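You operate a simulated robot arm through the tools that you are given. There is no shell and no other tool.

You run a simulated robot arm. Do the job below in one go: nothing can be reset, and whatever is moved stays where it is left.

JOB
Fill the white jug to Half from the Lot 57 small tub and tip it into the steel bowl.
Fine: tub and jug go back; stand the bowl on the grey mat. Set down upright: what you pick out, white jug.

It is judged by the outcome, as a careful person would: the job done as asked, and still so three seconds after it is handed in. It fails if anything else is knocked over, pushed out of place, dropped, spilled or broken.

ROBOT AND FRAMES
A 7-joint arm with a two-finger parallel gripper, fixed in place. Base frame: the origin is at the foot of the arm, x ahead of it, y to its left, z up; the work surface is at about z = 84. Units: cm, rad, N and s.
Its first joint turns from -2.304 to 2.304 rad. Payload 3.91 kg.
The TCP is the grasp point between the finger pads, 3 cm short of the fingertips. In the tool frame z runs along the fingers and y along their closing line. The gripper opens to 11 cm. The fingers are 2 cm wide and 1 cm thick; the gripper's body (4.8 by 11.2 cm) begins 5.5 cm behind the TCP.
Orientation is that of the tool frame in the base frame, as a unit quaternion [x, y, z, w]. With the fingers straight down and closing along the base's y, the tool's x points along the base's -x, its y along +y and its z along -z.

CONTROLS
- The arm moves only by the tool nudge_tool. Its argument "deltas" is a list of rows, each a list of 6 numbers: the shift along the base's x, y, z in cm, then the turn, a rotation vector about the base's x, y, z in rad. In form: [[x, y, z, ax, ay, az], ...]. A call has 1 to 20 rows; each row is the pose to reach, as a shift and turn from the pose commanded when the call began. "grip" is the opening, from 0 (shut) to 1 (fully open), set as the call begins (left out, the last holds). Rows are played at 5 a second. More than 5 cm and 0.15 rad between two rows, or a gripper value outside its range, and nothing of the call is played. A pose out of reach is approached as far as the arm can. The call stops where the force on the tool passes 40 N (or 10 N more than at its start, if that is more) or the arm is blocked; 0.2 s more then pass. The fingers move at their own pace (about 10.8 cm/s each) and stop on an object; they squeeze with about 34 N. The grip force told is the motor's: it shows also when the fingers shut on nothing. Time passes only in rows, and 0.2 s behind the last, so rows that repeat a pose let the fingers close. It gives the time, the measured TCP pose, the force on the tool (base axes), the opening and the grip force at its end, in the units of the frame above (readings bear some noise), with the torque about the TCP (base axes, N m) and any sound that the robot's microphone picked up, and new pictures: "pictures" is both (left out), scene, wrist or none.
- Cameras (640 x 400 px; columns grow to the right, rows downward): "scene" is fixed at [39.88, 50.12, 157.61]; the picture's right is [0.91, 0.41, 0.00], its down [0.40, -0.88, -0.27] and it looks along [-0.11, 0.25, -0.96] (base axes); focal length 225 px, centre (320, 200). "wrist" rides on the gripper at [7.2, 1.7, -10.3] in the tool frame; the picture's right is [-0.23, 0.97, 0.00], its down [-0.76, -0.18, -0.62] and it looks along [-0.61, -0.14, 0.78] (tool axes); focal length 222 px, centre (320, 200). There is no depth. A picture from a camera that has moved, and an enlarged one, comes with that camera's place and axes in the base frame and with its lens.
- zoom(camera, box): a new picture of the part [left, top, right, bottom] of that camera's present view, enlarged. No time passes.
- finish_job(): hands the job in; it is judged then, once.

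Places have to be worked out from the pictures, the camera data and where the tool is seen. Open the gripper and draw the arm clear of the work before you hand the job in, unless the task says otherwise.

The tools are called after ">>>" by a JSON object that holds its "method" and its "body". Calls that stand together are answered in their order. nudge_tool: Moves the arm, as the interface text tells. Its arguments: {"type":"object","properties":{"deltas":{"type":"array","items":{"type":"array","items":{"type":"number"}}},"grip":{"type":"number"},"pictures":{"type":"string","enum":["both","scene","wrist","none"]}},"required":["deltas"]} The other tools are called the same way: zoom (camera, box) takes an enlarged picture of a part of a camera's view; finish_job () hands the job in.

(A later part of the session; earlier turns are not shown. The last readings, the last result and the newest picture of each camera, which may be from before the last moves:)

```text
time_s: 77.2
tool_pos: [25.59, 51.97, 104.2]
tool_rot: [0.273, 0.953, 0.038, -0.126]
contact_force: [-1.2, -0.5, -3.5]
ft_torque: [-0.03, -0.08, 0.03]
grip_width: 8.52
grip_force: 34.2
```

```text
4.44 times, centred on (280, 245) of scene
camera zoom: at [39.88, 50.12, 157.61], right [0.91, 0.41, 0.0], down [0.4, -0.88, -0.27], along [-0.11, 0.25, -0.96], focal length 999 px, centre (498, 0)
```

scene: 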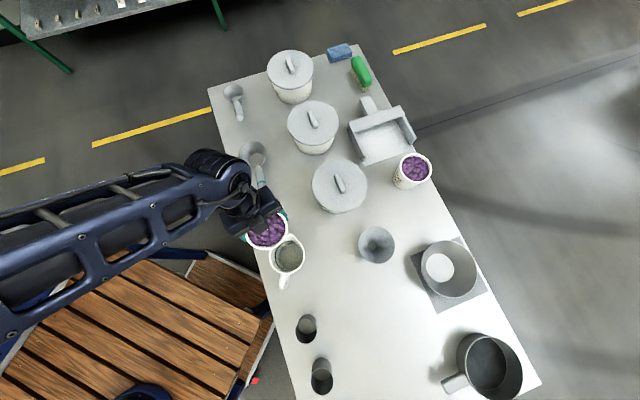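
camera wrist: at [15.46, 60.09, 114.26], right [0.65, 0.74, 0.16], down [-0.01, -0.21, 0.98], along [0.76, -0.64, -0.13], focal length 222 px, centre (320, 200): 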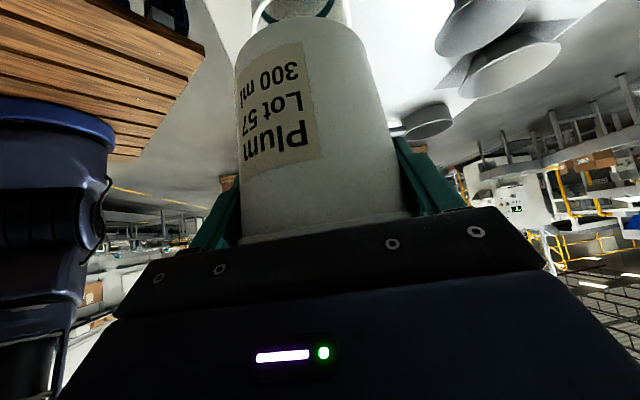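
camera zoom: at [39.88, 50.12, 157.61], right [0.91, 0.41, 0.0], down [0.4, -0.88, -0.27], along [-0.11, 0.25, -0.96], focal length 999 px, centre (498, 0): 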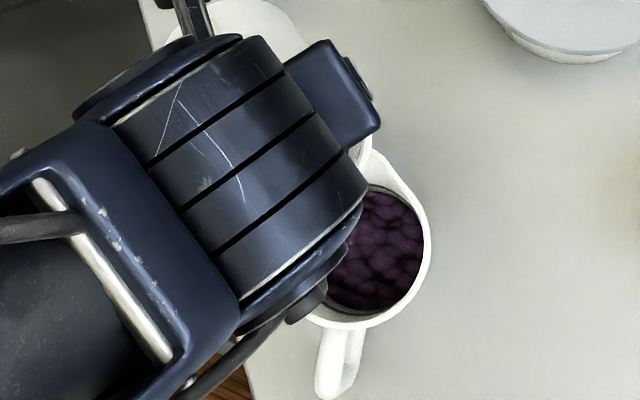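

The hand now hides part of the jug and the level looks near the ring. I'll tilt back to stop the flow and draw aside to look properly.

>>> {"method": "nudge_tool", "body": {"deltas": [[-0.2, 0.13, 0, -0.069, -0.111, 0], [-0.4, 0.25, 0.2, -0.139, -0.222, 0], [-0.6, 0.4, 0.5, -0.208, -0.333, 0], [-0.85, 0.52, 1.5, -0.278, -0.444, 0], [-1.5, 1, 3, -0.347, -0.555, 0], [-2.5, 1.6, 5, -0.347, -0.555, 0], [-5, 3.2, 6.5, -0.347, -0.555, 0], [-7.5, 4.8, 7.5, -0.347, -0.555, 0], [-7.5, 4.8, 7.5, -0.347, -0.555, 0]], "pictures": "scene"}}

>>> {"method": "zoom", "body": {"camera": "scene", "box": [262, 225, 312, 295]}}

```text
time_s: 79.2
tool_pos: [18.29, 56.76, 111.8]
tool_rot: [0.269, 0.943, -0.052, 0.186]
contact_force: [0.5, 0.6, -3.2]
ft_torque: [-0.03, 0.0, -0.01]
grip_width: 8.51
grip_force: 34.1
```

scene: 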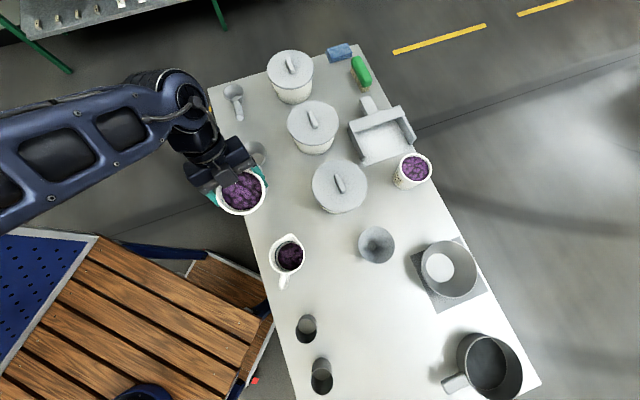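

```text
5.71 times, centred on (287, 260) of scene
camera zoom: at [39.88, 50.12, 157.61], right [0.91, 0.41, 0.0], down [0.4, -0.88, -0.27], along [-0.11, 0.25, -0.96], focal length 1285 px, centre (509, -143)
```

zoom: 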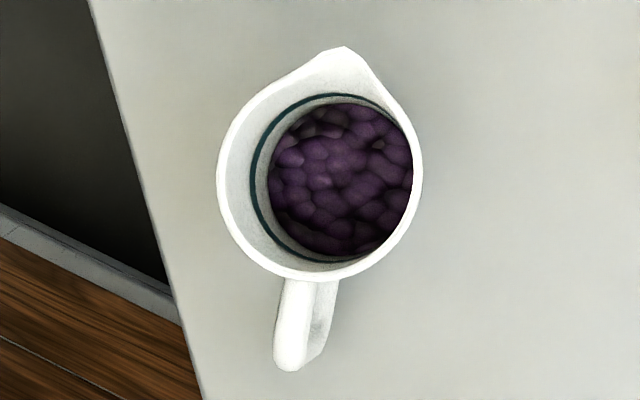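

The level is roughly 40% of the way up to the ring, nothing has spilled, and the ring is clearly visible. Back over the jug and on to about 67°, held for a moment.

>>> {"method": "nudge_tool", "body": {"deltas": [[2.5, -1.6, -1, 0, 0, 0], [5, -3.2, -2.5, 0, 0, 0], [6, -3.8, -4.5, 0.069, 0.111, 0], [6.65, -4.28, -6, 0.139, 0.222, 0], [6.9, -4.4, -7, 0.208, 0.333, 0], [7.1, -4.55, -7.3, 0.278, 0.444, 0], [7.5, -4.8, -7.5, 0.347, 0.555, 0], [7.94, -5.08, -7.4, 0.416, 0.666, 0], [7.94, -5.08, -7.4, 0.416, 0.666, 0], [7.94, -5.08, -7.4, 0.416, 0.666, 0], [7.94, -5.08, -7.4, 0.416, 0.666, 0], [7.94, -5.08, -7.4, 0.416, 0.666, 0], [7.94, -5.08, -7.4, 0.416, 0.666, 0]], "pictures": "scene"}}

>>> {"method": "zoom", "body": {"camera": "scene", "box": [230, 200, 330, 290]}}

```text
time_s: 82.0
tool_pos: [26.05, 51.42, 104.35]
tool_rot: [0.27, 0.942, 0.056, -0.189]
contact_force: [-0.6, -0.2, -2.9]
ft_torque: [-0.04, -0.09, -0.03]
grip_width: 8.51
grip_force: 33.9
```

scene: 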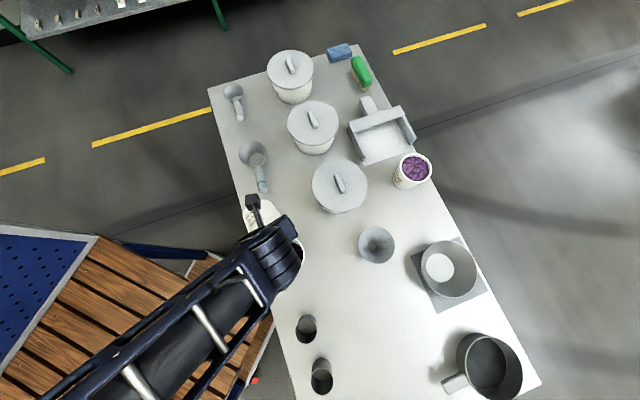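

```text
4.44 times, centred on (280, 245) of scene
camera zoom: at [39.88, 50.12, 157.61], right [0.91, 0.41, 0.0], down [0.4, -0.88, -0.27], along [-0.11, 0.25, -0.96], focal length 999 px, centre (498, 0)
```

zoom: 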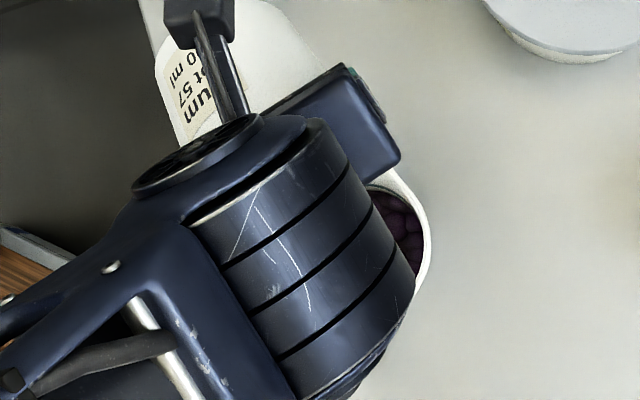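

The view is hidden in this pose, so I tilt back and look again.

>>> {"method": "nudge_tool", "body": {"deltas": [[-0.44, 0.28, -0.1, -0.069, -0.111, 0], [-0.84, 0.53, 0.1, -0.139, -0.222, 0], [-1.04, 0.68, 0.4, -0.208, -0.333, 0], [-1.3, 0.8, 1.4, -0.277, -0.444, 0], [-1.94, 1.28, 2.9, -0.347, -0.555, 0], [-2.94, 1.88, 4.9, -0.416, -0.666, 0], [-5.44, 3.48, 6.4, -0.416, -0.666, 0], [-7.94, 5.08, 7.4, -0.416, -0.666, 0], [-7.94, 5.08, 7.4, -0.416, -0.666, 0]], "pictures": "scene"}}

>>> {"method": "zoom", "body": {"camera": "scene", "box": [262, 225, 312, 295]}}

>>> {"method": "zoom", "body": {"camera": "scene", "box": [200, 150, 330, 300]}}

```text
time_s: 84.0
tool_pos: [18.08, 56.65, 111.75]
tool_rot: [0.27, 0.943, -0.052, 0.186]
contact_force: [0.0, 0.2, -2.2]
ft_torque: [0.02, 0.0, 0.02]
grip_width: 8.52
grip_force: 34.1
```

scene: 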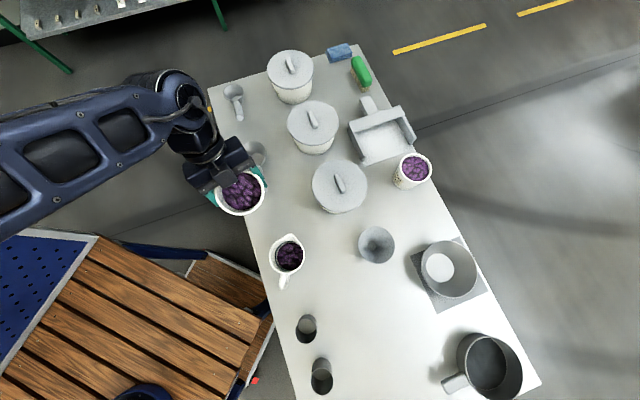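

```text
5.71 times, centred on (287, 260) of scene
camera zoom: at [39.88, 50.12, 157.61], right [0.91, 0.41, 0.0], down [0.4, -0.88, -0.27], along [-0.11, 0.25, -0.96], focal length 1285 px, centre (509, -143)
```

zoom: 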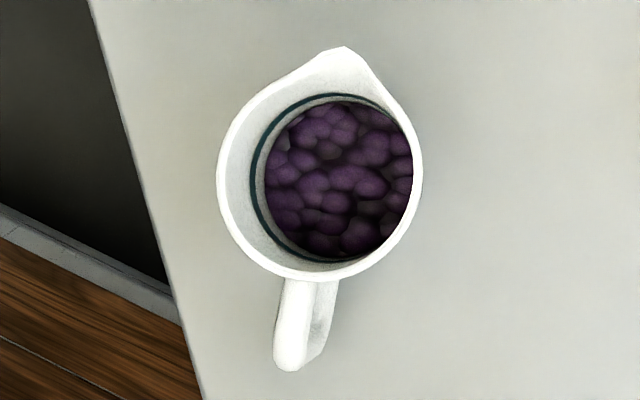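

```text
2.67 times, centred on (265, 225) of scene
camera zoom: at [39.88, 50.12, 157.61], right [0.91, 0.41, 0.0], down [0.4, -0.88, -0.27], along [-0.11, 0.25, -0.96], focal length 600 px, centre (467, 133)
```

zoom: 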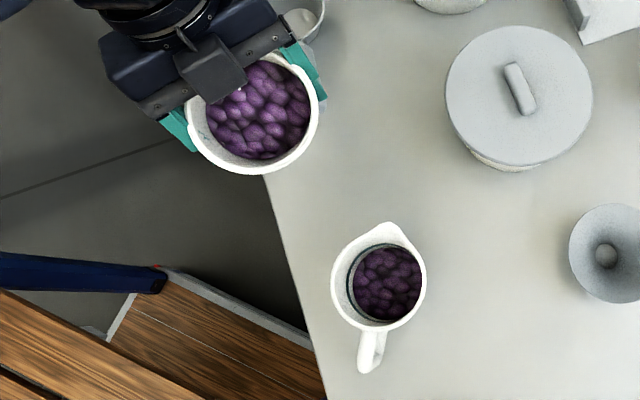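

The level is about 50–55% of the way to the ring. Next step: tilt to about 75°.

>>> {"method": "nudge_tool", "body": {"deltas": [[2.5, -1.6, -1, 0, 0, 0], [5, -3.2, -2.5, 0, 0, 0], [6, -3.8, -4.5, 0.069, 0.111, 0], [6.65, -4.28, -6, 0.139, 0.222, 0], [6.9, -4.4, -7, 0.208, 0.333, 0], [7.1, -4.55, -7.3, 0.278, 0.444, 0], [7.5, -4.8, -7.5, 0.347, 0.555, 0], [7.94, -5.08, -7.4, 0.416, 0.666, 0], [8.43, -5.39, -7.3, 0.486, 0.777, 0], [8.43, -5.39, -7.3, 0.486, 0.777, 0], [8.43, -5.39, -7.3, 0.486, 0.777, 0], [8.43, -5.39, -7.3, 0.486, 0.777, 0], [8.43, -5.39, -7.3, 0.486, 0.777, 0]], "pictures": "none"}}

>>> {"method": "nudge_tool", "body": {"deltas": [[-0.49, 0.31, -0.1, -0.07, -0.111, 0], [-0.93, 0.59, -0.2, -0.139, -0.222, 0], [-1.33, 0.84, 0, -0.208, -0.333, 0], [-1.53, 0.99, 0.3, -0.278, -0.444, 0], [-1.79, 1.11, 1.3, -0.347, -0.555, 0], [-2.43, 1.59, 2.8, -0.416, -0.666, 0], [-3.43, 2.19, 4.8, -0.486, -0.777, 0], [-5.93, 3.79, 6.3, -0.486, -0.777, 0], [-8.43, 5.39, 7.3, -0.486, -0.777, 0], [-8.43, 5.39, 7.3, -0.486, -0.777, 0]], "pictures": "scene"}}

>>> {"method": "zoom", "body": {"camera": "scene", "box": [262, 225, 312, 295]}}

```text
time_s: 86.8
tool_pos: [26.45, 51.34, 104.39]
tool_rot: [0.266, 0.928, 0.074, -0.249]
contact_force: [0.4, -0.2, -2.2]
ft_torque: [-0.01, -0.08, 0.03]
grip_width: 8.53
grip_force: 34.3
```

```text
time_s: 89.0
tool_pos: [18.01, 56.64, 111.71]
tool_rot: [0.269, 0.944, -0.052, 0.186]
contact_force: [-0.5, 0.5, -1.7]
ft_torque: [0.0, -0.06, 0.01]
grip_width: 8.5
grip_force: 33.7
```

scene: 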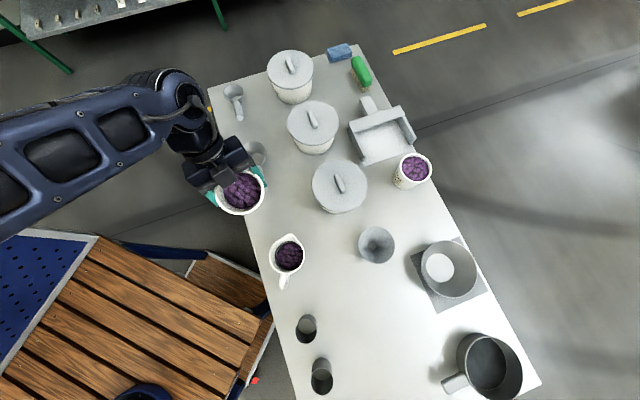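

```text
5.71 times, centred on (287, 260) of scene
camera zoom: at [39.88, 50.12, 157.61], right [0.91, 0.41, 0.0], down [0.4, -0.88, -0.27], along [-0.11, 0.25, -0.96], focal length 1285 px, centre (509, -143)
```

zoom: 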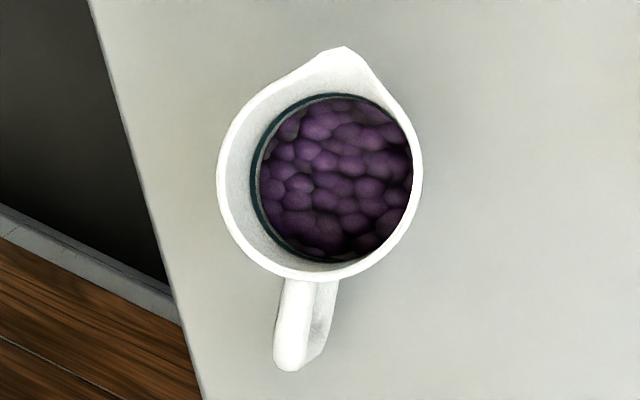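

The level is now just under the ring, with roughly one small step left. I'll go to 80° only and check.

>>> {"method": "nudge_tool", "body": {"deltas": [[2.5, -1.6, -1, 0, 0, 0], [5, -3.2, -2.5, 0, 0, 0], [6, -3.8, -4.5, 0.069, 0.111, 0], [6.65, -4.28, -6, 0.139, 0.222, 0], [6.9, -4.4, -7, 0.208, 0.333, 0], [7.1, -4.55, -7.3, 0.278, 0.444, 0], [7.5, -4.8, -7.5, 0.347, 0.555, 0], [7.94, -5.08, -7.4, 0.416, 0.666, 0], [8.43, -5.39, -7.3, 0.486, 0.777, 0], [8.78, -5.61, -7.3, 0.532, 0.851, 0], [8.78, -5.61, -7.3, 0.532, 0.851, 0], [8.78, -5.61, -7.3, 0.532, 0.851, 0], [8.78, -5.61, -7.3, 0.532, 0.851, 0]], "pictures": "none"}}

>>> {"method": "nudge_tool", "body": {"deltas": [[-0.35, 0.22, 0, -0.046, -0.074, 0], [-0.84, 0.53, -0.1, -0.116, -0.185, 0], [-1.28, 0.81, -0.2, -0.185, -0.296, 0], [-1.68, 1.06, 0, -0.254, -0.407, 0], [-1.88, 1.21, 0.3, -0.324, -0.518, 0], [-2.14, 1.33, 1.3, -0.393, -0.629, 0], [-2.78, 1.81, 2.8, -0.462, -0.74, 0], [-3.78, 2.41, 4.8, -0.532, -0.851, 0], [-6.28, 4.01, 6.3, -0.532, -0.851, 0], [-8.78, 5.61, 7.3, -0.532, -0.851, 0], [-8.78, 5.61, 7.3, -0.532, -0.851, 0]], "pictures": "scene"}}

>>> {"method": "zoom", "body": {"camera": "scene", "box": [262, 225, 312, 295]}}

```text
time_s: 91.8
tool_pos: [26.92, 51.02, 104.25]
tool_rot: [0.263, 0.916, 0.085, -0.29]
contact_force: [-0.4, 0.4, -2.0]
ft_torque: [-0.05, -0.07, 0.0]
grip_width: 8.5
grip_force: 34.0
```

```text
time_s: 94.2
tool_pos: [17.97, 56.65, 111.59]
tool_rot: [0.27, 0.943, -0.052, 0.186]
contact_force: [0.6, -0.2, -2.4]
ft_torque: [-0.06, -0.03, 0.0]
grip_width: 8.51
grip_force: 34.0
```

scene: 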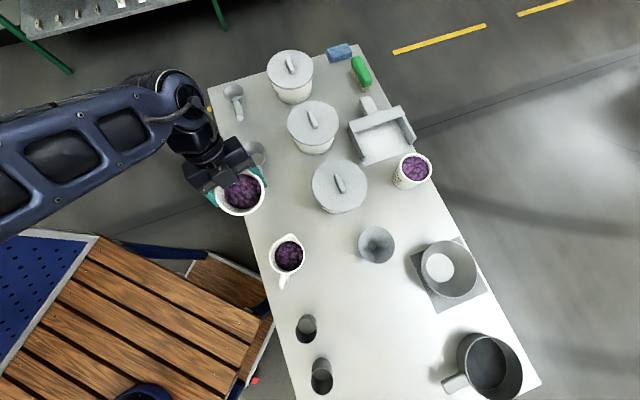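

```text
5.71 times, centred on (287, 260) of scene
camera zoom: at [39.88, 50.12, 157.61], right [0.91, 0.41, 0.0], down [0.4, -0.88, -0.27], along [-0.11, 0.25, -0.96], focal length 1285 px, centre (509, -143)
```

zoom: 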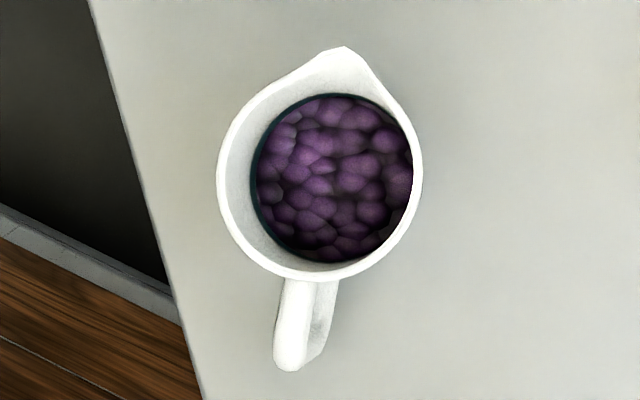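

Let me look closer at the content edge against the ring.

>>> {"method": "zoom", "body": {"camera": "scene", "box": [274, 236, 302, 264]}}

```text
14.29 times, centred on (288, 250) of scene
camera zoom: at [39.88, 50.12, 157.61], right [0.91, 0.41, 0.0], down [0.4, -0.88, -0.27], along [-0.11, 0.25, -0.96], focal length 3212 px, centre (777, -514)
```

zoom: 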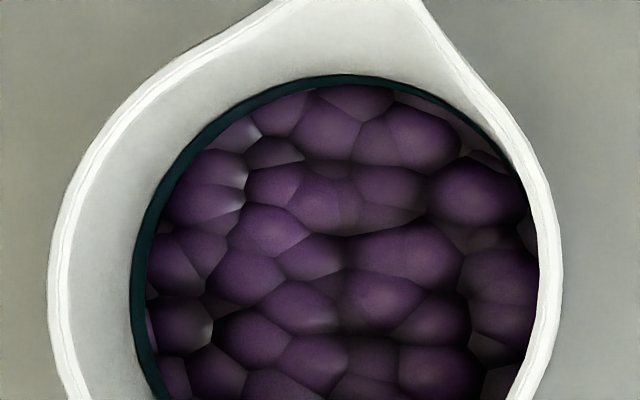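

The ring is still fully visible with the content right at its lower edge, so a touch more is needed. I'll tilt just 3° further, to 83°.

>>> {"method": "nudge_tool", "body": {"deltas": [[2.5, -1.6, -1, 0, 0, 0], [5, -3.2, -2.5, 0, 0, 0], [6, -3.8, -4.5, 0.069, 0.111, 0], [6.65, -4.28, -6, 0.139, 0.222, 0], [6.9, -4.4, -7, 0.208, 0.333, 0], [7.1, -4.55, -7.3, 0.278, 0.444, 0], [7.5, -4.8, -7.5, 0.347, 0.555, 0], [7.94, -5.08, -7.4, 0.416, 0.666, 0], [8.43, -5.39, -7.3, 0.486, 0.777, 0], [8.78, -5.61, -7.3, 0.532, 0.851, 0], [9.0, -5.75, -7.2, 0.558, 0.893, 0], [9.0, -5.75, -7.2, 0.558, 0.893, 0], [9.0, -5.75, -7.2, 0.558, 0.893, 0]], "pictures": "none"}}

>>> {"method": "nudge_tool", "body": {"deltas": [[-0.57, 0.36, 0, -0.072, -0.116, 0], [-1.06, 0.67, -0.1, -0.142, -0.227, 0], [-1.5, 0.95, -0.2, -0.211, -0.338, 0], [-1.9, 1.2, 0, -0.28, -0.449, 0], [-2.1, 1.35, 0.3, -0.35, -0.56, 0], [-2.36, 1.47, 1.3, -0.419, -0.671, 0], [-3.0, 1.95, 2.8, -0.488, -0.782, 0], [-4.0, 2.55, 4.8, -0.558, -0.893, 0], [-6.5, 4.15, 6.2, -0.558, -0.893, 0], [-9.0, 5.75, 7.2, -0.558, -0.893, 0], [-9.0, 5.75, 7.2, -0.558, -0.893, 0]], "pictures": "scene"}}

>>> {"method": "zoom", "body": {"camera": "scene", "box": [274, 236, 302, 264]}}

>>> {"method": "zoom", "body": {"camera": "scene", "box": [262, 225, 312, 295]}}

```text
time_s: 97.0
tool_pos: [27.01, 50.82, 104.47]
tool_rot: [0.261, 0.908, 0.092, -0.313]
contact_force: [-0.3, 0.7, -1.4]
ft_torque: [-0.05, -0.06, 0.02]
grip_width: 8.5
grip_force: 33.7
```

```text
time_s: 99.4
tool_pos: [18.27, 56.51, 111.7]
tool_rot: [0.269, 0.943, -0.053, 0.188]
contact_force: [-0.4, 0.0, -1.5]
ft_torque: [0.0, 0.04, -0.01]
grip_width: 8.5
grip_force: 33.9
```

scene: 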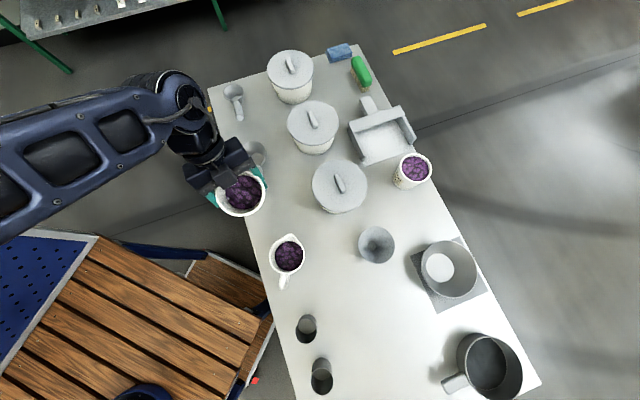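

```text
14.29 times, centred on (288, 250) of scene
camera zoom: at [39.88, 50.12, 157.61], right [0.91, 0.41, 0.0], down [0.4, -0.88, -0.27], along [-0.11, 0.25, -0.96], focal length 3212 px, centre (777, -514)
```

zoom: 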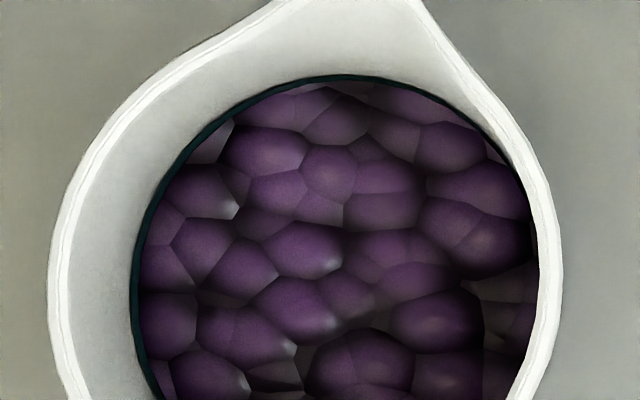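

```text
5.71 times, centred on (287, 260) of scene
camera zoom: at [39.88, 50.12, 157.61], right [0.91, 0.41, 0.0], down [0.4, -0.88, -0.27], along [-0.11, 0.25, -0.96], focal length 1285 px, centre (509, -143)
```

zoom: 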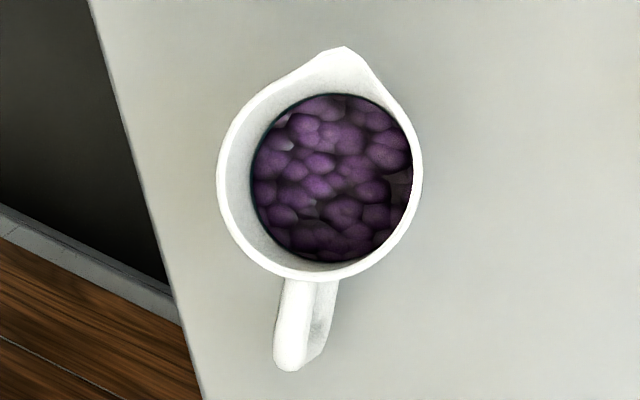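

The content now reaches mid-ring, so the jug is at Half. I bring the tub upright, raise it and carry it back toward its place.

>>> {"method": "nudge_tool", "body": {"deltas": [[0, 0, 0.5, -0.069, -0.111, 0], [0, 0, 1, -0.139, -0.222, 0], [0, 0, 1.5, -0.208, -0.333, 0], [0, 0, 1.5, -0.208, -0.333, 0]], "pictures": "none"}}

>>> {"method": "nudge_tool", "body": {"deltas": [[0.9, 0.4, 0, 0, 0, 0.02], [2.7, 1.2, 0, 0, 0, 0.06], [5.2, 2.3, 0, 0, 0, 0.12], [7.8, 3.5, 0, 0, 0, 0.18], [10.4, 4.7, 0, 0, 0, 0.24], [13, 5.9, 0, 0, 0, 0.3], [15.6, 7, 0, 0, 0, 0.36], [18.2, 8.2, 0, 0, 0, 0.42], [20.8, 9.4, 0, 0, 0, 0.48], [23.4, 10.5, 0, 0, 0, 0.54], [26, 11.7, 0, 0, 0, 0.6], [28.6, 12.9, 0, 0, 0, 0.66], [31.2, 14, 0, 0, 0, 0.72], [33.8, 15.2, 0, 0, 0, 0.78], [36.4, 16.4, 0, 0, 0, 0.84], [39, 17.5, 0, 0, 0, 0.9], [41.5, 18.7, 0, 0, 0, 0.96], [44, 19.8, 0, 0, 0, 1.01], [46, 20.7, 0, 0, 0, 1.04], [46.7, 21.01, 0, 0, 0, 1.047]]}}

```text
time_s: 100.4
tool_pos: [18.14, 56.53, 113.26]
tool_rot: [0.253, 0.889, -0.105, 0.368]
contact_force: [-0.9, 0.0, -2.1]
ft_torque: [0.03, 0.01, 0.03]
grip_width: 8.49
grip_force: 33.3
```

```text
time_s: 104.6
tool_pos: [64.67, 77.72, 113.2]
tool_rot: [-0.226, 0.897, 0.094, 0.368]
contact_force: [-0.4, -1.1, -1.9]
ft_torque: [0.01, -0.01, -0.02]
grip_width: 8.52
grip_force: 34.1
camera wrist: at [53.0, 73.36, 115.34], right [-0.32, 0.93, 0.16], down [0.17, -0.11, 0.98], along [0.93, 0.34, -0.13], focal length 222 px, centre (320, 200)
```

scene: 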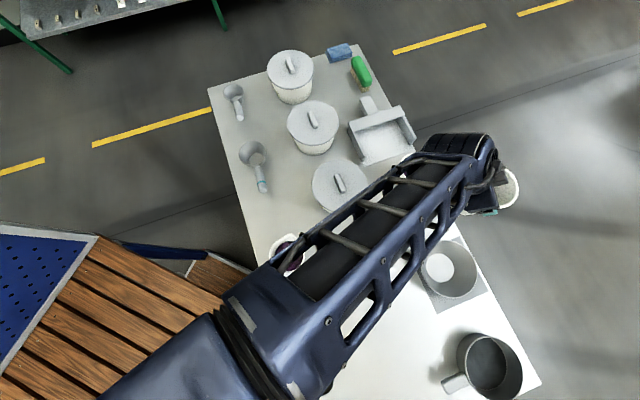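
wrist: 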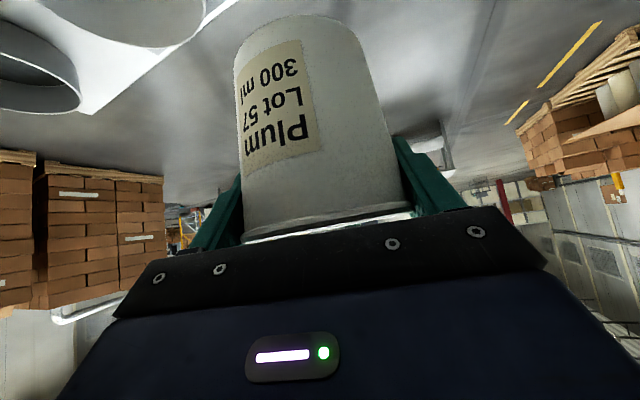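

Above its spot, the tub is upright to within a few degrees. Lower most of the way.

>>> {"method": "nudge_tool", "body": {"deltas": [[0, 0, -2, 0, 0, 0], [0, 0, -5, 0, 0, 0], [0, 0, -8, 0, 0, 0], [0, 0, -11, 0, 0, 0], [0, 0, -14, 0, 0, 0], [0, 0, -16.5, 0, 0, 0], [0, 0, -18.5, 0, 0, 0], [0, 0, -20, 0, 0, 0], [0, 0, -20, 0, 0, 0]]}}

```text
time_s: 106.6
tool_pos: [64.76, 77.65, 93.07]
tool_rot: [-0.226, 0.897, 0.093, 0.369]
contact_force: [0.0, 0.2, -1.3]
ft_torque: [0.02, 0.03, -0.02]
grip_width: 8.51
grip_force: 33.5
camera wrist: at [53.0, 73.31, 95.36], right [-0.32, 0.93, 0.16], down [0.17, -0.11, 0.98], along [0.93, 0.34, -0.13], focal length 222 px, centre (320, 200)
```

scene: 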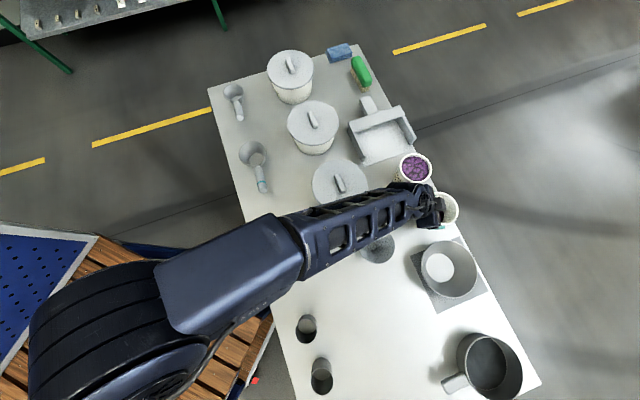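
wrist: 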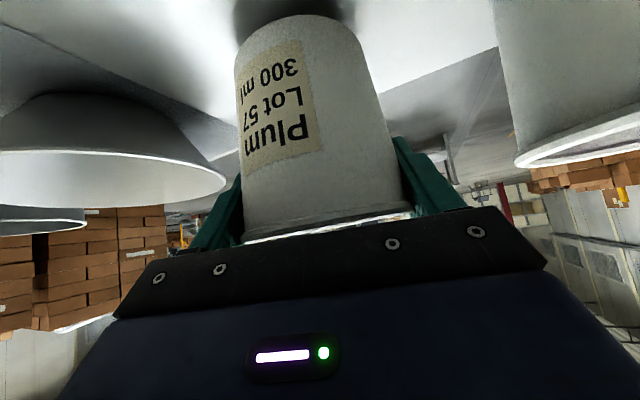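

Lower the last bit in fine steps.

>>> {"method": "nudge_tool", "body": {"deltas": [[0, 0, -0.3, 0, 0, 0], [0, 0, -0.6, 0, 0, 0], [0, 0, -0.9, 0, 0, 0], [0, 0, -1.2, 0, 0, 0], [0, 0, -1.2, 0, 0, 0]], "pictures": "none"}}

>>> {"method": "nudge_tool", "body": {"deltas": [[0, 0, -0.2, 0, 0, 0], [0, 0, -0.4, 0, 0, 0], [0, 0, -0.4, 0, 0, 0]], "pictures": "wrist"}}

```text
time_s: 107.8
tool_pos: [64.69, 77.59, 91.88]
tool_rot: [-0.226, 0.897, 0.094, 0.369]
contact_force: [-1.0, -1.2, 0.0]
ft_torque: [0.07, 0.1, 0.03]
grip_width: 8.48
grip_force: 33.6
```

```text
time_s: 108.6
tool_pos: [64.83, 77.61, 91.73]
tool_rot: [-0.225, 0.897, 0.093, 0.37]
contact_force: [5.3, -4.2, 21.3]
ft_torque: [0.39, -0.39, -0.13]
grip_width: 8.52
grip_force: 34.3
camera wrist: at [53.11, 73.27, 93.87], right [-0.32, 0.93, 0.16], down [0.17, -0.11, 0.98], along [0.93, 0.34, -0.13], focal length 222 px, centre (320, 200)
```

wrist: 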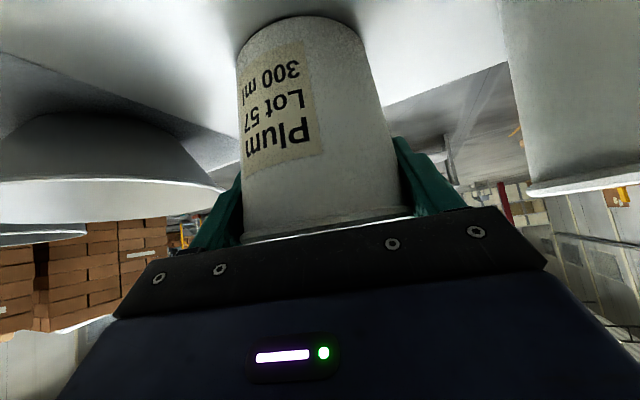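

The tub is on the table, pressing a bit hard. I relieve it slightly, then open the fingers.

>>> {"method": "nudge_tool", "body": {"deltas": [[0, 0, 0.25, 0, 0, 0], [0, 0, 0.25, 0, 0, 0]], "pictures": "none"}}

>>> {"method": "nudge_tool", "body": {"deltas": [[0, 0, 0, 0, 0, 0], [0, 0, 0, 0, 0, 0], [0, 0, 0, 0, 0, 0]], "pictures": "wrist", "grip": 1}}

```text
time_s: 109.2
tool_pos: [64.68, 77.56, 91.75]
tool_rot: [-0.225, 0.897, 0.093, 0.369]
contact_force: [3.9, -1.1, 10.5]
ft_torque: [0.36, -0.37, -0.14]
grip_width: 8.5
grip_force: 33.9
```

```text
time_s: 110.0
tool_pos: [64.78, 77.7, 91.75]
tool_rot: [-0.225, 0.897, 0.093, 0.369]
contact_force: [0.1, -0.4, -0.2]
ft_torque: [0.02, -0.02, -0.04]
grip_width: 11.01
grip_force: 0.1
camera wrist: at [52.99, 73.35, 93.93], right [-0.32, 0.93, 0.16], down [0.17, -0.11, 0.98], along [0.93, 0.34, -0.13], focal length 222 px, centre (320, 200)
```

wrist: 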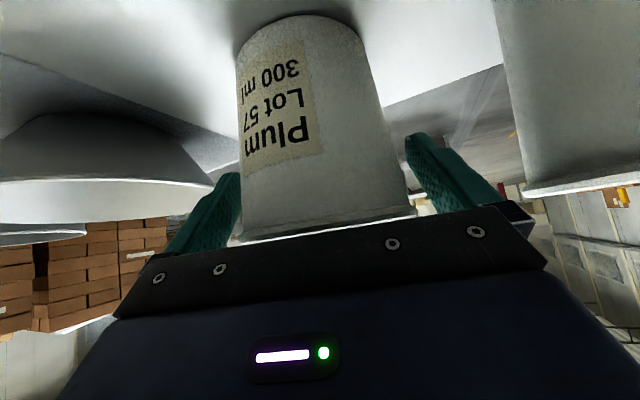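

The tub stands on its own at its original place. I retreat along the approach line.

>>> {"method": "nudge_tool", "body": {"deltas": [[-0.62, -0.33, 0.71, 0, 0, 0], [-1.25, -0.66, 1.41, 0, 0, 0], [-1.87, -1, 2.12, 0, 0, 0], [-3.12, -1.66, 3.54, 0, 0, 0], [-5, -2.66, 5.66, 0, 0, 0], [-6.9, -3.65, 7.8, 0, 0, 0], [-8, -4.2, 10.5, 0, 0, 0], [-8, -4.2, 14, 0, 0, 0]]}}

>>> {"method": "zoom", "body": {"camera": "wrist", "box": [180, 0, 460, 200]}}

```text
time_s: 111.8
tool_pos: [56.63, 73.55, 105.69]
tool_rot: [-0.225, 0.897, 0.092, 0.368]
contact_force: [-0.1, -0.4, -0.2]
ft_torque: [0.07, -0.04, 0.01]
grip_width: 10.99
grip_force: 0.1
camera wrist: at [44.97, 69.17, 107.95], right [-0.32, 0.93, 0.16], down [0.17, -0.11, 0.98], along [0.93, 0.34, -0.13], focal length 222 px, centre (320, 200)
```

scene: 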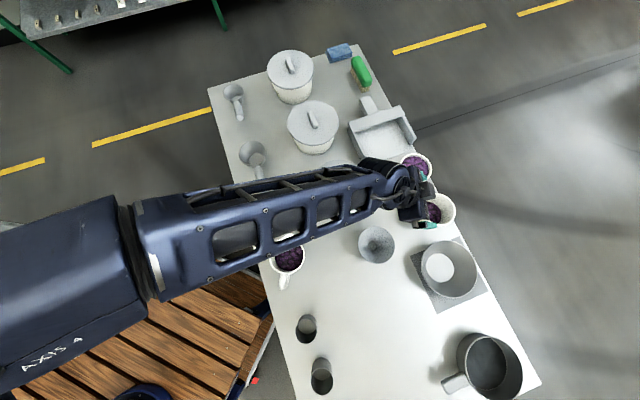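
wrist: 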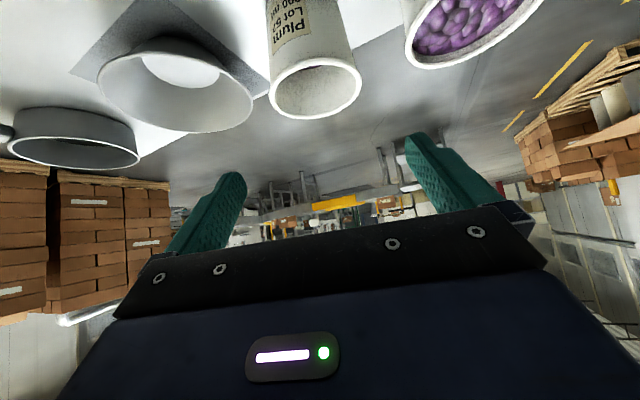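

```text
2.00 times, centred on (320, 100) of wrist
camera zoom: at [44.97, 69.17, 107.95], right [-0.32, 0.93, 0.16], down [0.17, -0.11, 0.98], along [0.93, 0.34, -0.13], focal length 444 px, centre (320, 400)
```

zoom: 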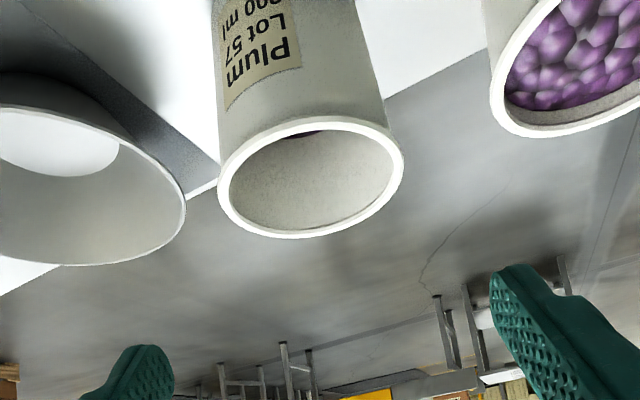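

The tub is back upright on its spot. Next is the jug: straighten, yaw, and move to the handle side.

>>> {"method": "nudge_tool", "body": {"deltas": [[0, 0, 2, -0.062, 0.116, 0], [0, 0, 4, -0.123, 0.231, 0], [0, 0, 6, -0.185, 0.347, 0], [0, 0, 8, -0.246, 0.462, 0], [0, 0, 10, -0.308, 0.578, 0], [0, 0, 12, -0.369, 0.693, 0], [0, 0, 12, -0.369, 0.693, 0]], "pictures": "none"}}

>>> {"method": "nudge_tool", "body": {"deltas": [[-1.2, -3, 0, 0, 0, 0.1], [-2.5, -6, 0, 0, 0, 0.2], [-4, -9, 0, 0, 0, 0.31], [-5.5, -12, 0, 0, 0, 0.42], [-7, -15, 0, 0, 0, 0.53], [-8.5, -18, 0, 0, 0, 0.64], [-10, -21, 0, 0, 0, 0.75], [-12, -24, 0, 0, 0, 0.86], [-14, -27, 0, 0, 0, 0.97], [-16, -29, 0, 0, 0, 1.08], [-18, -31, 0, 0, 0, 1.19], [-20, -32.3, 0, 0, 0, 1.3], [-22, -32.3, 0, 0, 0, 1.344], [-22, -32.3, 0, 0, 0, 1.344]]}}

```text
time_s: 113.4
tool_pos: [56.92, 73.5, 117.76]
tool_rot: [-0.242, 0.97, 0.0, -0.003]
contact_force: [-0.5, -0.5, 0.3]
ft_torque: [-0.02, 0.0, 0.0]
grip_width: 10.99
grip_force: 0.0
```

```text
time_s: 116.4
tool_pos: [34.61, 41.01, 117.78]
tool_rot: [0.795, -0.607, 0.001, 0.002]
contact_force: [0.1, -0.9, -0.7]
ft_torque: [0.01, -0.01, -0.04]
grip_width: 10.99
grip_force: 0.0
camera wrist: at [34.98, 33.74, 128.06], right [-1.0, -0.04, 0.0], down [-0.03, 0.78, 0.62], along [-0.02, 0.62, -0.78], focal length 222 px, centre (320, 200)
```

scene: 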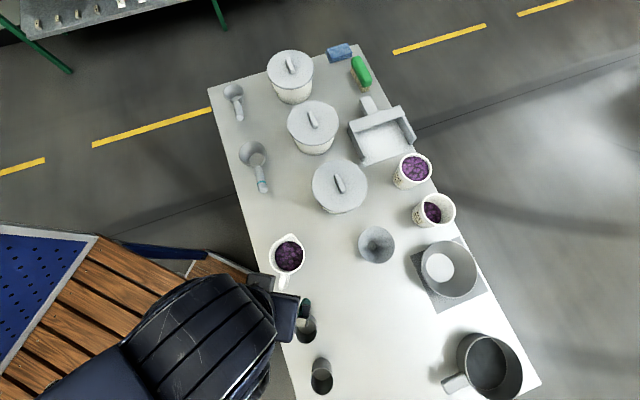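
wrist: 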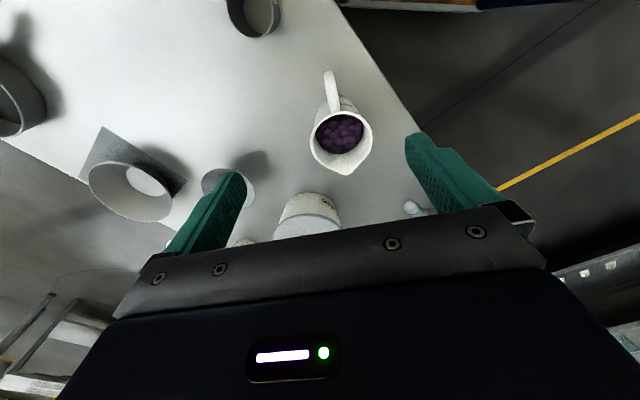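

The jug is clearly in view. Zoom to pin its centre and axis.

>>> {"method": "zoom", "body": {"camera": "wrist", "box": [290, 60, 390, 185]}}

>>> {"method": "zoom", "body": {"camera": "scene", "box": [400, 180, 500, 300]}}

```text
3.20 times, centred on (340, 122) of wrist
camera zoom: at [34.98, 33.74, 128.06], right [-1.0, -0.04, 0.0], down [-0.03, 0.78, 0.62], along [-0.02, 0.62, -0.78], focal length 711 px, centre (256, 448)
```

zoom: 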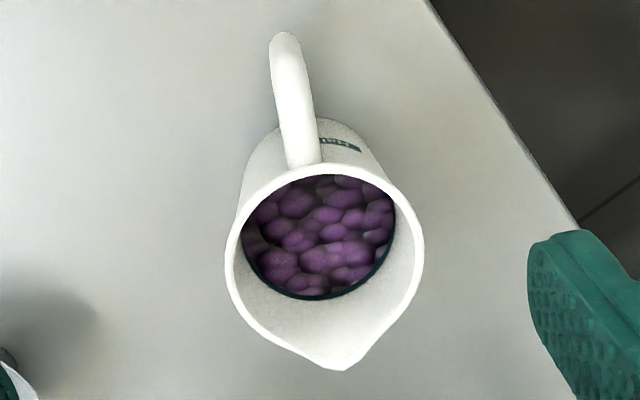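

```text
3.33 times, centred on (450, 240) of scene
camera zoom: at [39.88, 50.12, 157.61], right [0.91, 0.41, 0.0], down [0.4, -0.88, -0.27], along [-0.11, 0.25, -0.96], focal length 749 px, centre (-113, 67)
```

zoom: 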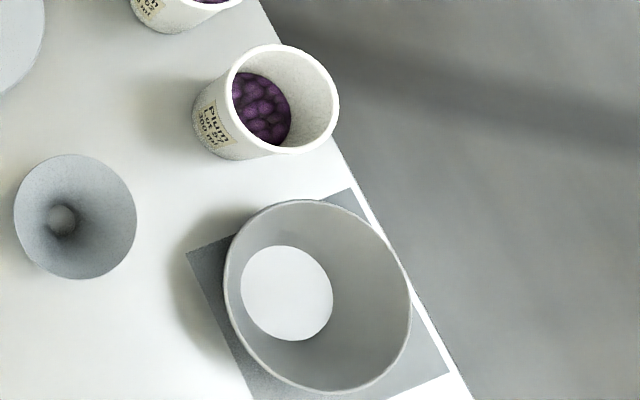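

Both cameras agree: the jug centre is (31.0, 48.05), rim z ≈ 95.2, spout at azimuth ~104.5°. The bowl and tub look right. I tilt 45° toward the spout direction and lower to pre-grasp.

>>> {"method": "nudge_tool", "body": {"deltas": [[0, 0, 0, 0.126, 0.035, 0], [0, 0, 0, 0.252, 0.069, 0], [0, 0, 0, 0.379, 0.104, 0], [0, 0, 0, 0.505, 0.138, 0], [0, 0, 0, 0.631, 0.173, 0], [0, 0, 0, 0.757, 0.207, 0], [0, 0, 0, 0.757, 0.207, 0]]}}

```text
time_s: 118.0
tool_pos: [34.62, 41.18, 117.81]
tool_rot: [0.734, -0.562, -0.304, -0.23]
contact_force: [0.4, -0.2, 0.0]
ft_torque: [0.03, -0.01, 0.0]
grip_width: 11.01
grip_force: 0.1
camera wrist: at [36.41, 28.78, 120.04], right [-0.98, -0.1, 0.16], down [0.15, 0.14, 0.98], along [-0.12, 0.98, -0.13], focal length 222 px, centre (320, 200)
```

scene: 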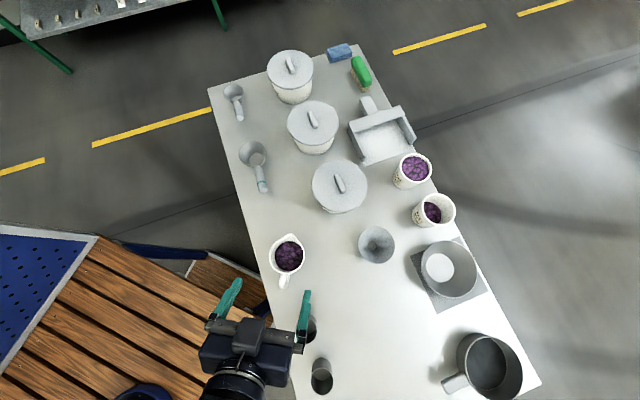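
wrist: 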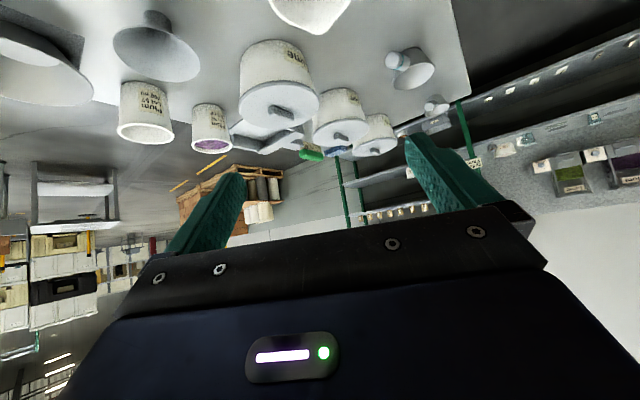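

The tilt was reached without trouble. Lower to pre-grasp.

>>> {"method": "nudge_tool", "body": {"deltas": [[-0.5, -0.1, -4.5, 0, 0, 0], [-1, -0.2, -9, 0, 0, 0], [-1.5, -0.3, -13.5, 0, 0, 0], [-1.86, -0.3, -17.4, 0, 0, 0], [-1.86, -0.3, -17.4, 0, 0, 0]]}}

>>> {"method": "zoom", "body": {"camera": "wrist", "box": [180, 0, 460, 220]}}

```text
time_s: 119.2
tool_pos: [32.86, 40.92, 100.2]
tool_rot: [0.734, -0.562, -0.303, -0.229]
contact_force: [-0.9, -0.5, -1.2]
ft_torque: [0.01, 0.02, -0.02]
grip_width: 10.99
grip_force: 0.2
camera wrist: at [34.49, 28.63, 102.5], right [-0.98, -0.1, 0.16], down [0.15, 0.15, 0.98], along [-0.12, 0.98, -0.13], focal length 222 px, centre (320, 200)
```

scene: 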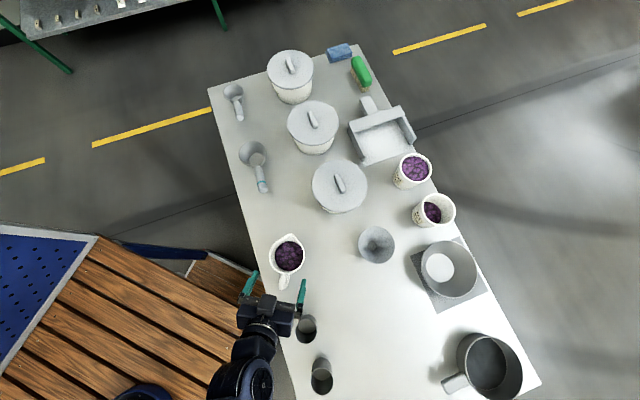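
wrist: 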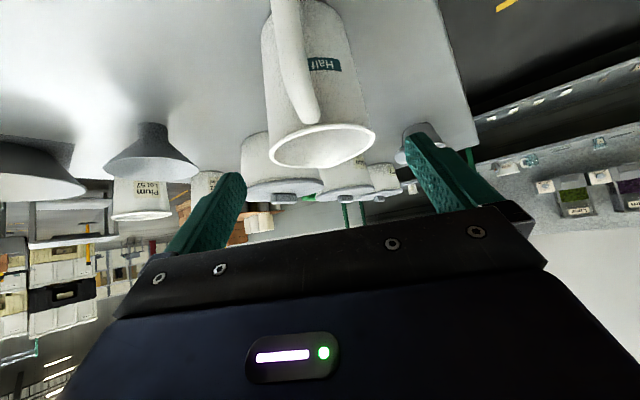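

```text
1.82 times, centred on (320, 110) of wrist
camera zoom: at [34.49, 28.63, 102.5], right [-0.98, -0.1, 0.16], down [0.15, 0.15, 0.98], along [-0.12, 0.98, -0.13], focal length 404 px, centre (320, 364)
```

zoom: 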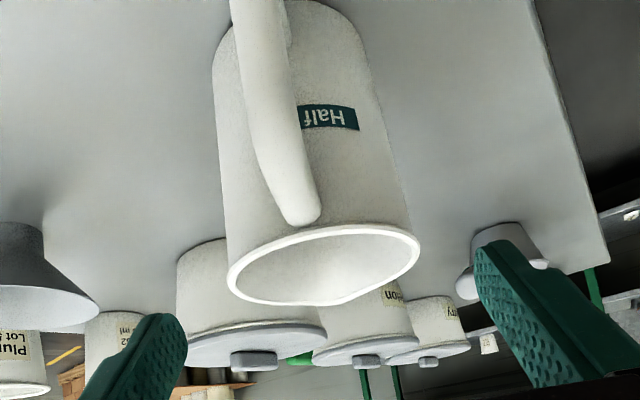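

The label "Half" is readable and the ring is right behind it. The handle's top corner rises to about rim height, so I'll grip a bit higher (TCP z ≈ 94.7) to keep the palm above it. Advance partway and check.

>>> {"method": "nudge_tool", "body": {"deltas": [[-0.45, 1.5, -1.4, 0, 0, 0], [-0.9, 3, -2.8, 0, 0, 0], [-1.3, 4.4, -4.1, 0, 0, 0], [-1.3, 4.4, -4.1, 0, 0, 0]]}}

>>> {"method": "zoom", "body": {"camera": "wrist", "box": [160, 40, 480, 260]}}

>>> {"method": "zoom", "body": {"camera": "scene", "box": [240, 220, 340, 320]}}

```text
time_s: 120.2
tool_pos: [31.55, 45.33, 96.25]
tool_rot: [0.734, -0.563, -0.303, -0.23]
contact_force: [0.6, -0.8, -0.3]
ft_torque: [0.02, -0.03, 0.03]
grip_width: 11.01
grip_force: 0.1
camera wrist: at [33.26, 32.97, 98.35], right [-0.98, -0.1, 0.16], down [0.15, 0.15, 0.98], along [-0.12, 0.98, -0.13], focal length 222 px, centre (320, 200)
```

scene: 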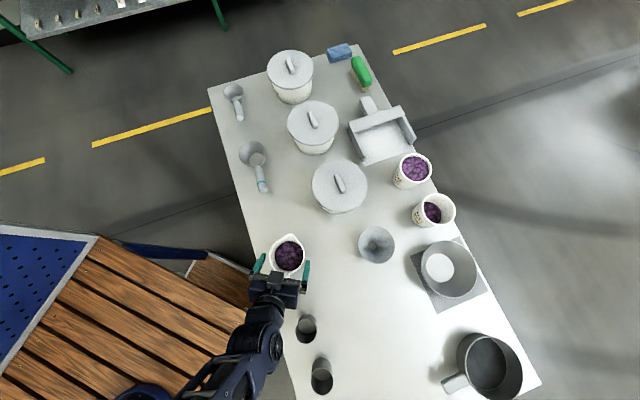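
wrist: 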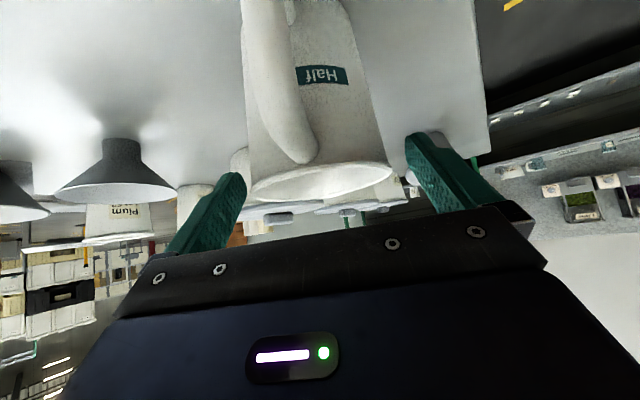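

```text
1.82 times, centred on (320, 150) of wrist
camera zoom: at [33.26, 32.97, 98.35], right [-0.98, -0.1, 0.16], down [0.15, 0.15, 0.98], along [-0.12, 0.98, -0.13], focal length 404 px, centre (320, 291)
```

zoom: 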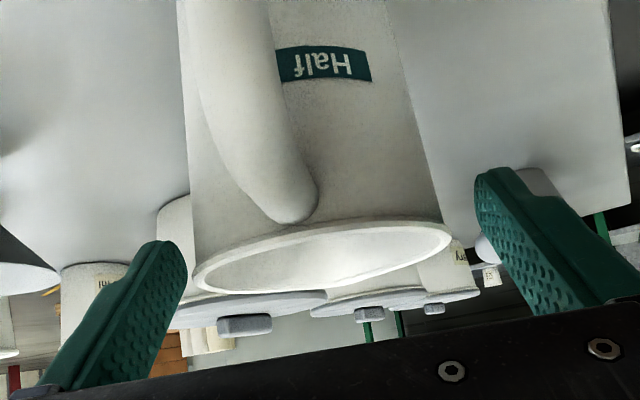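

```text
4.00 times, centred on (290, 270) of scene
camera zoom: at [39.88, 50.12, 157.61], right [0.91, 0.41, 0.0], down [0.4, -0.88, -0.27], along [-0.11, 0.25, -0.96], focal length 899 px, centre (440, -80)
```

zoom: 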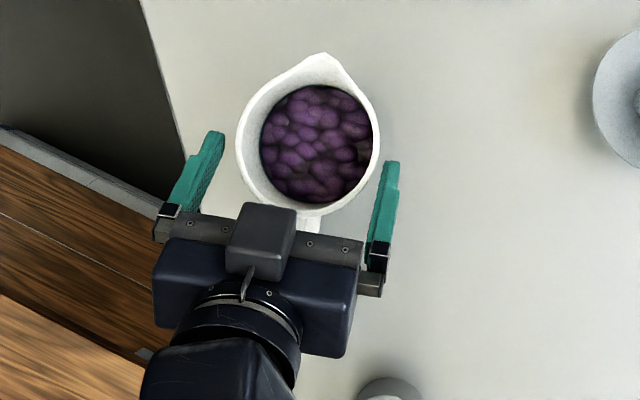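

Triangulated, the handle top is at z ≈ 95.2 close to the rim, so the palm will clear it by over a centimetre. The jug is centred between the fingers, so I slide in the last 2–3 cm.

>>> {"method": "nudge_tool", "body": {"deltas": [[-0.17, 0.7, -0.7, 0, 0, 0], [-0.34, 1.4, -1.4, 0, 0, 0], [-0.5, 2.1, -2.05, 0, 0, 0], [-0.5, 2.1, -2.05, 0, 0, 0]]}}

>>> {"method": "zoom", "body": {"camera": "scene", "box": [240, 220, 340, 320]}}

```text
time_s: 121.2
tool_pos: [31.15, 47.32, 94.35]
tool_rot: [0.735, -0.561, -0.303, -0.23]
contact_force: [0.5, -0.6, 0.2]
ft_torque: [0.0, 0.04, -0.03]
grip_width: 11.02
grip_force: 0.1
camera wrist: at [32.81, 34.95, 96.43], right [-0.98, -0.1, 0.16], down [0.15, 0.15, 0.98], along [-0.12, 0.98, -0.13], focal length 222 px, centre (320, 200)
```

scene: 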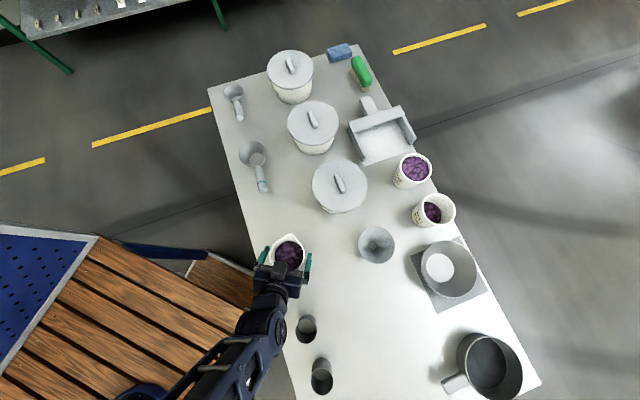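
wrist: 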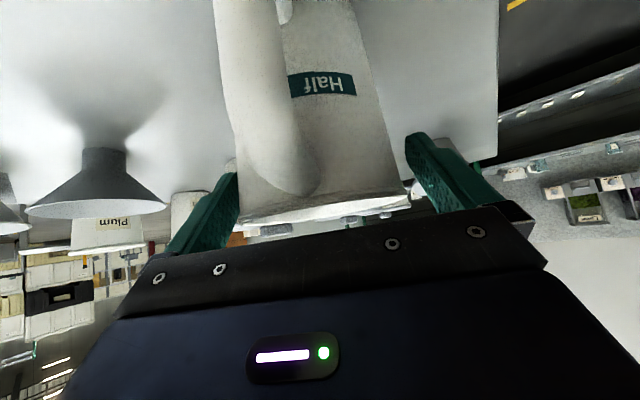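

```text
4.00 times, centred on (290, 270) of scene
camera zoom: at [39.88, 50.12, 157.61], right [0.91, 0.41, 0.0], down [0.4, -0.88, -0.27], along [-0.11, 0.25, -0.96], focal length 899 px, centre (440, -80)
```

zoom: 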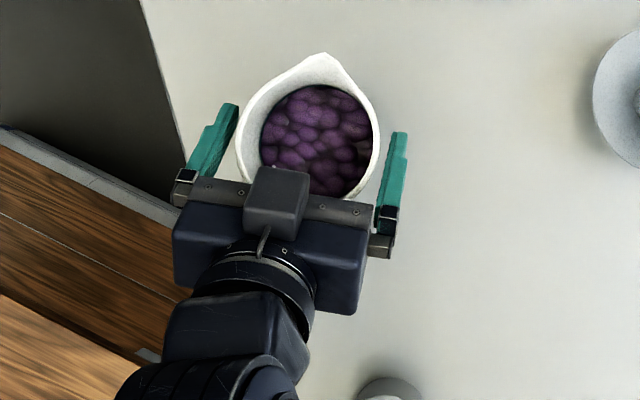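

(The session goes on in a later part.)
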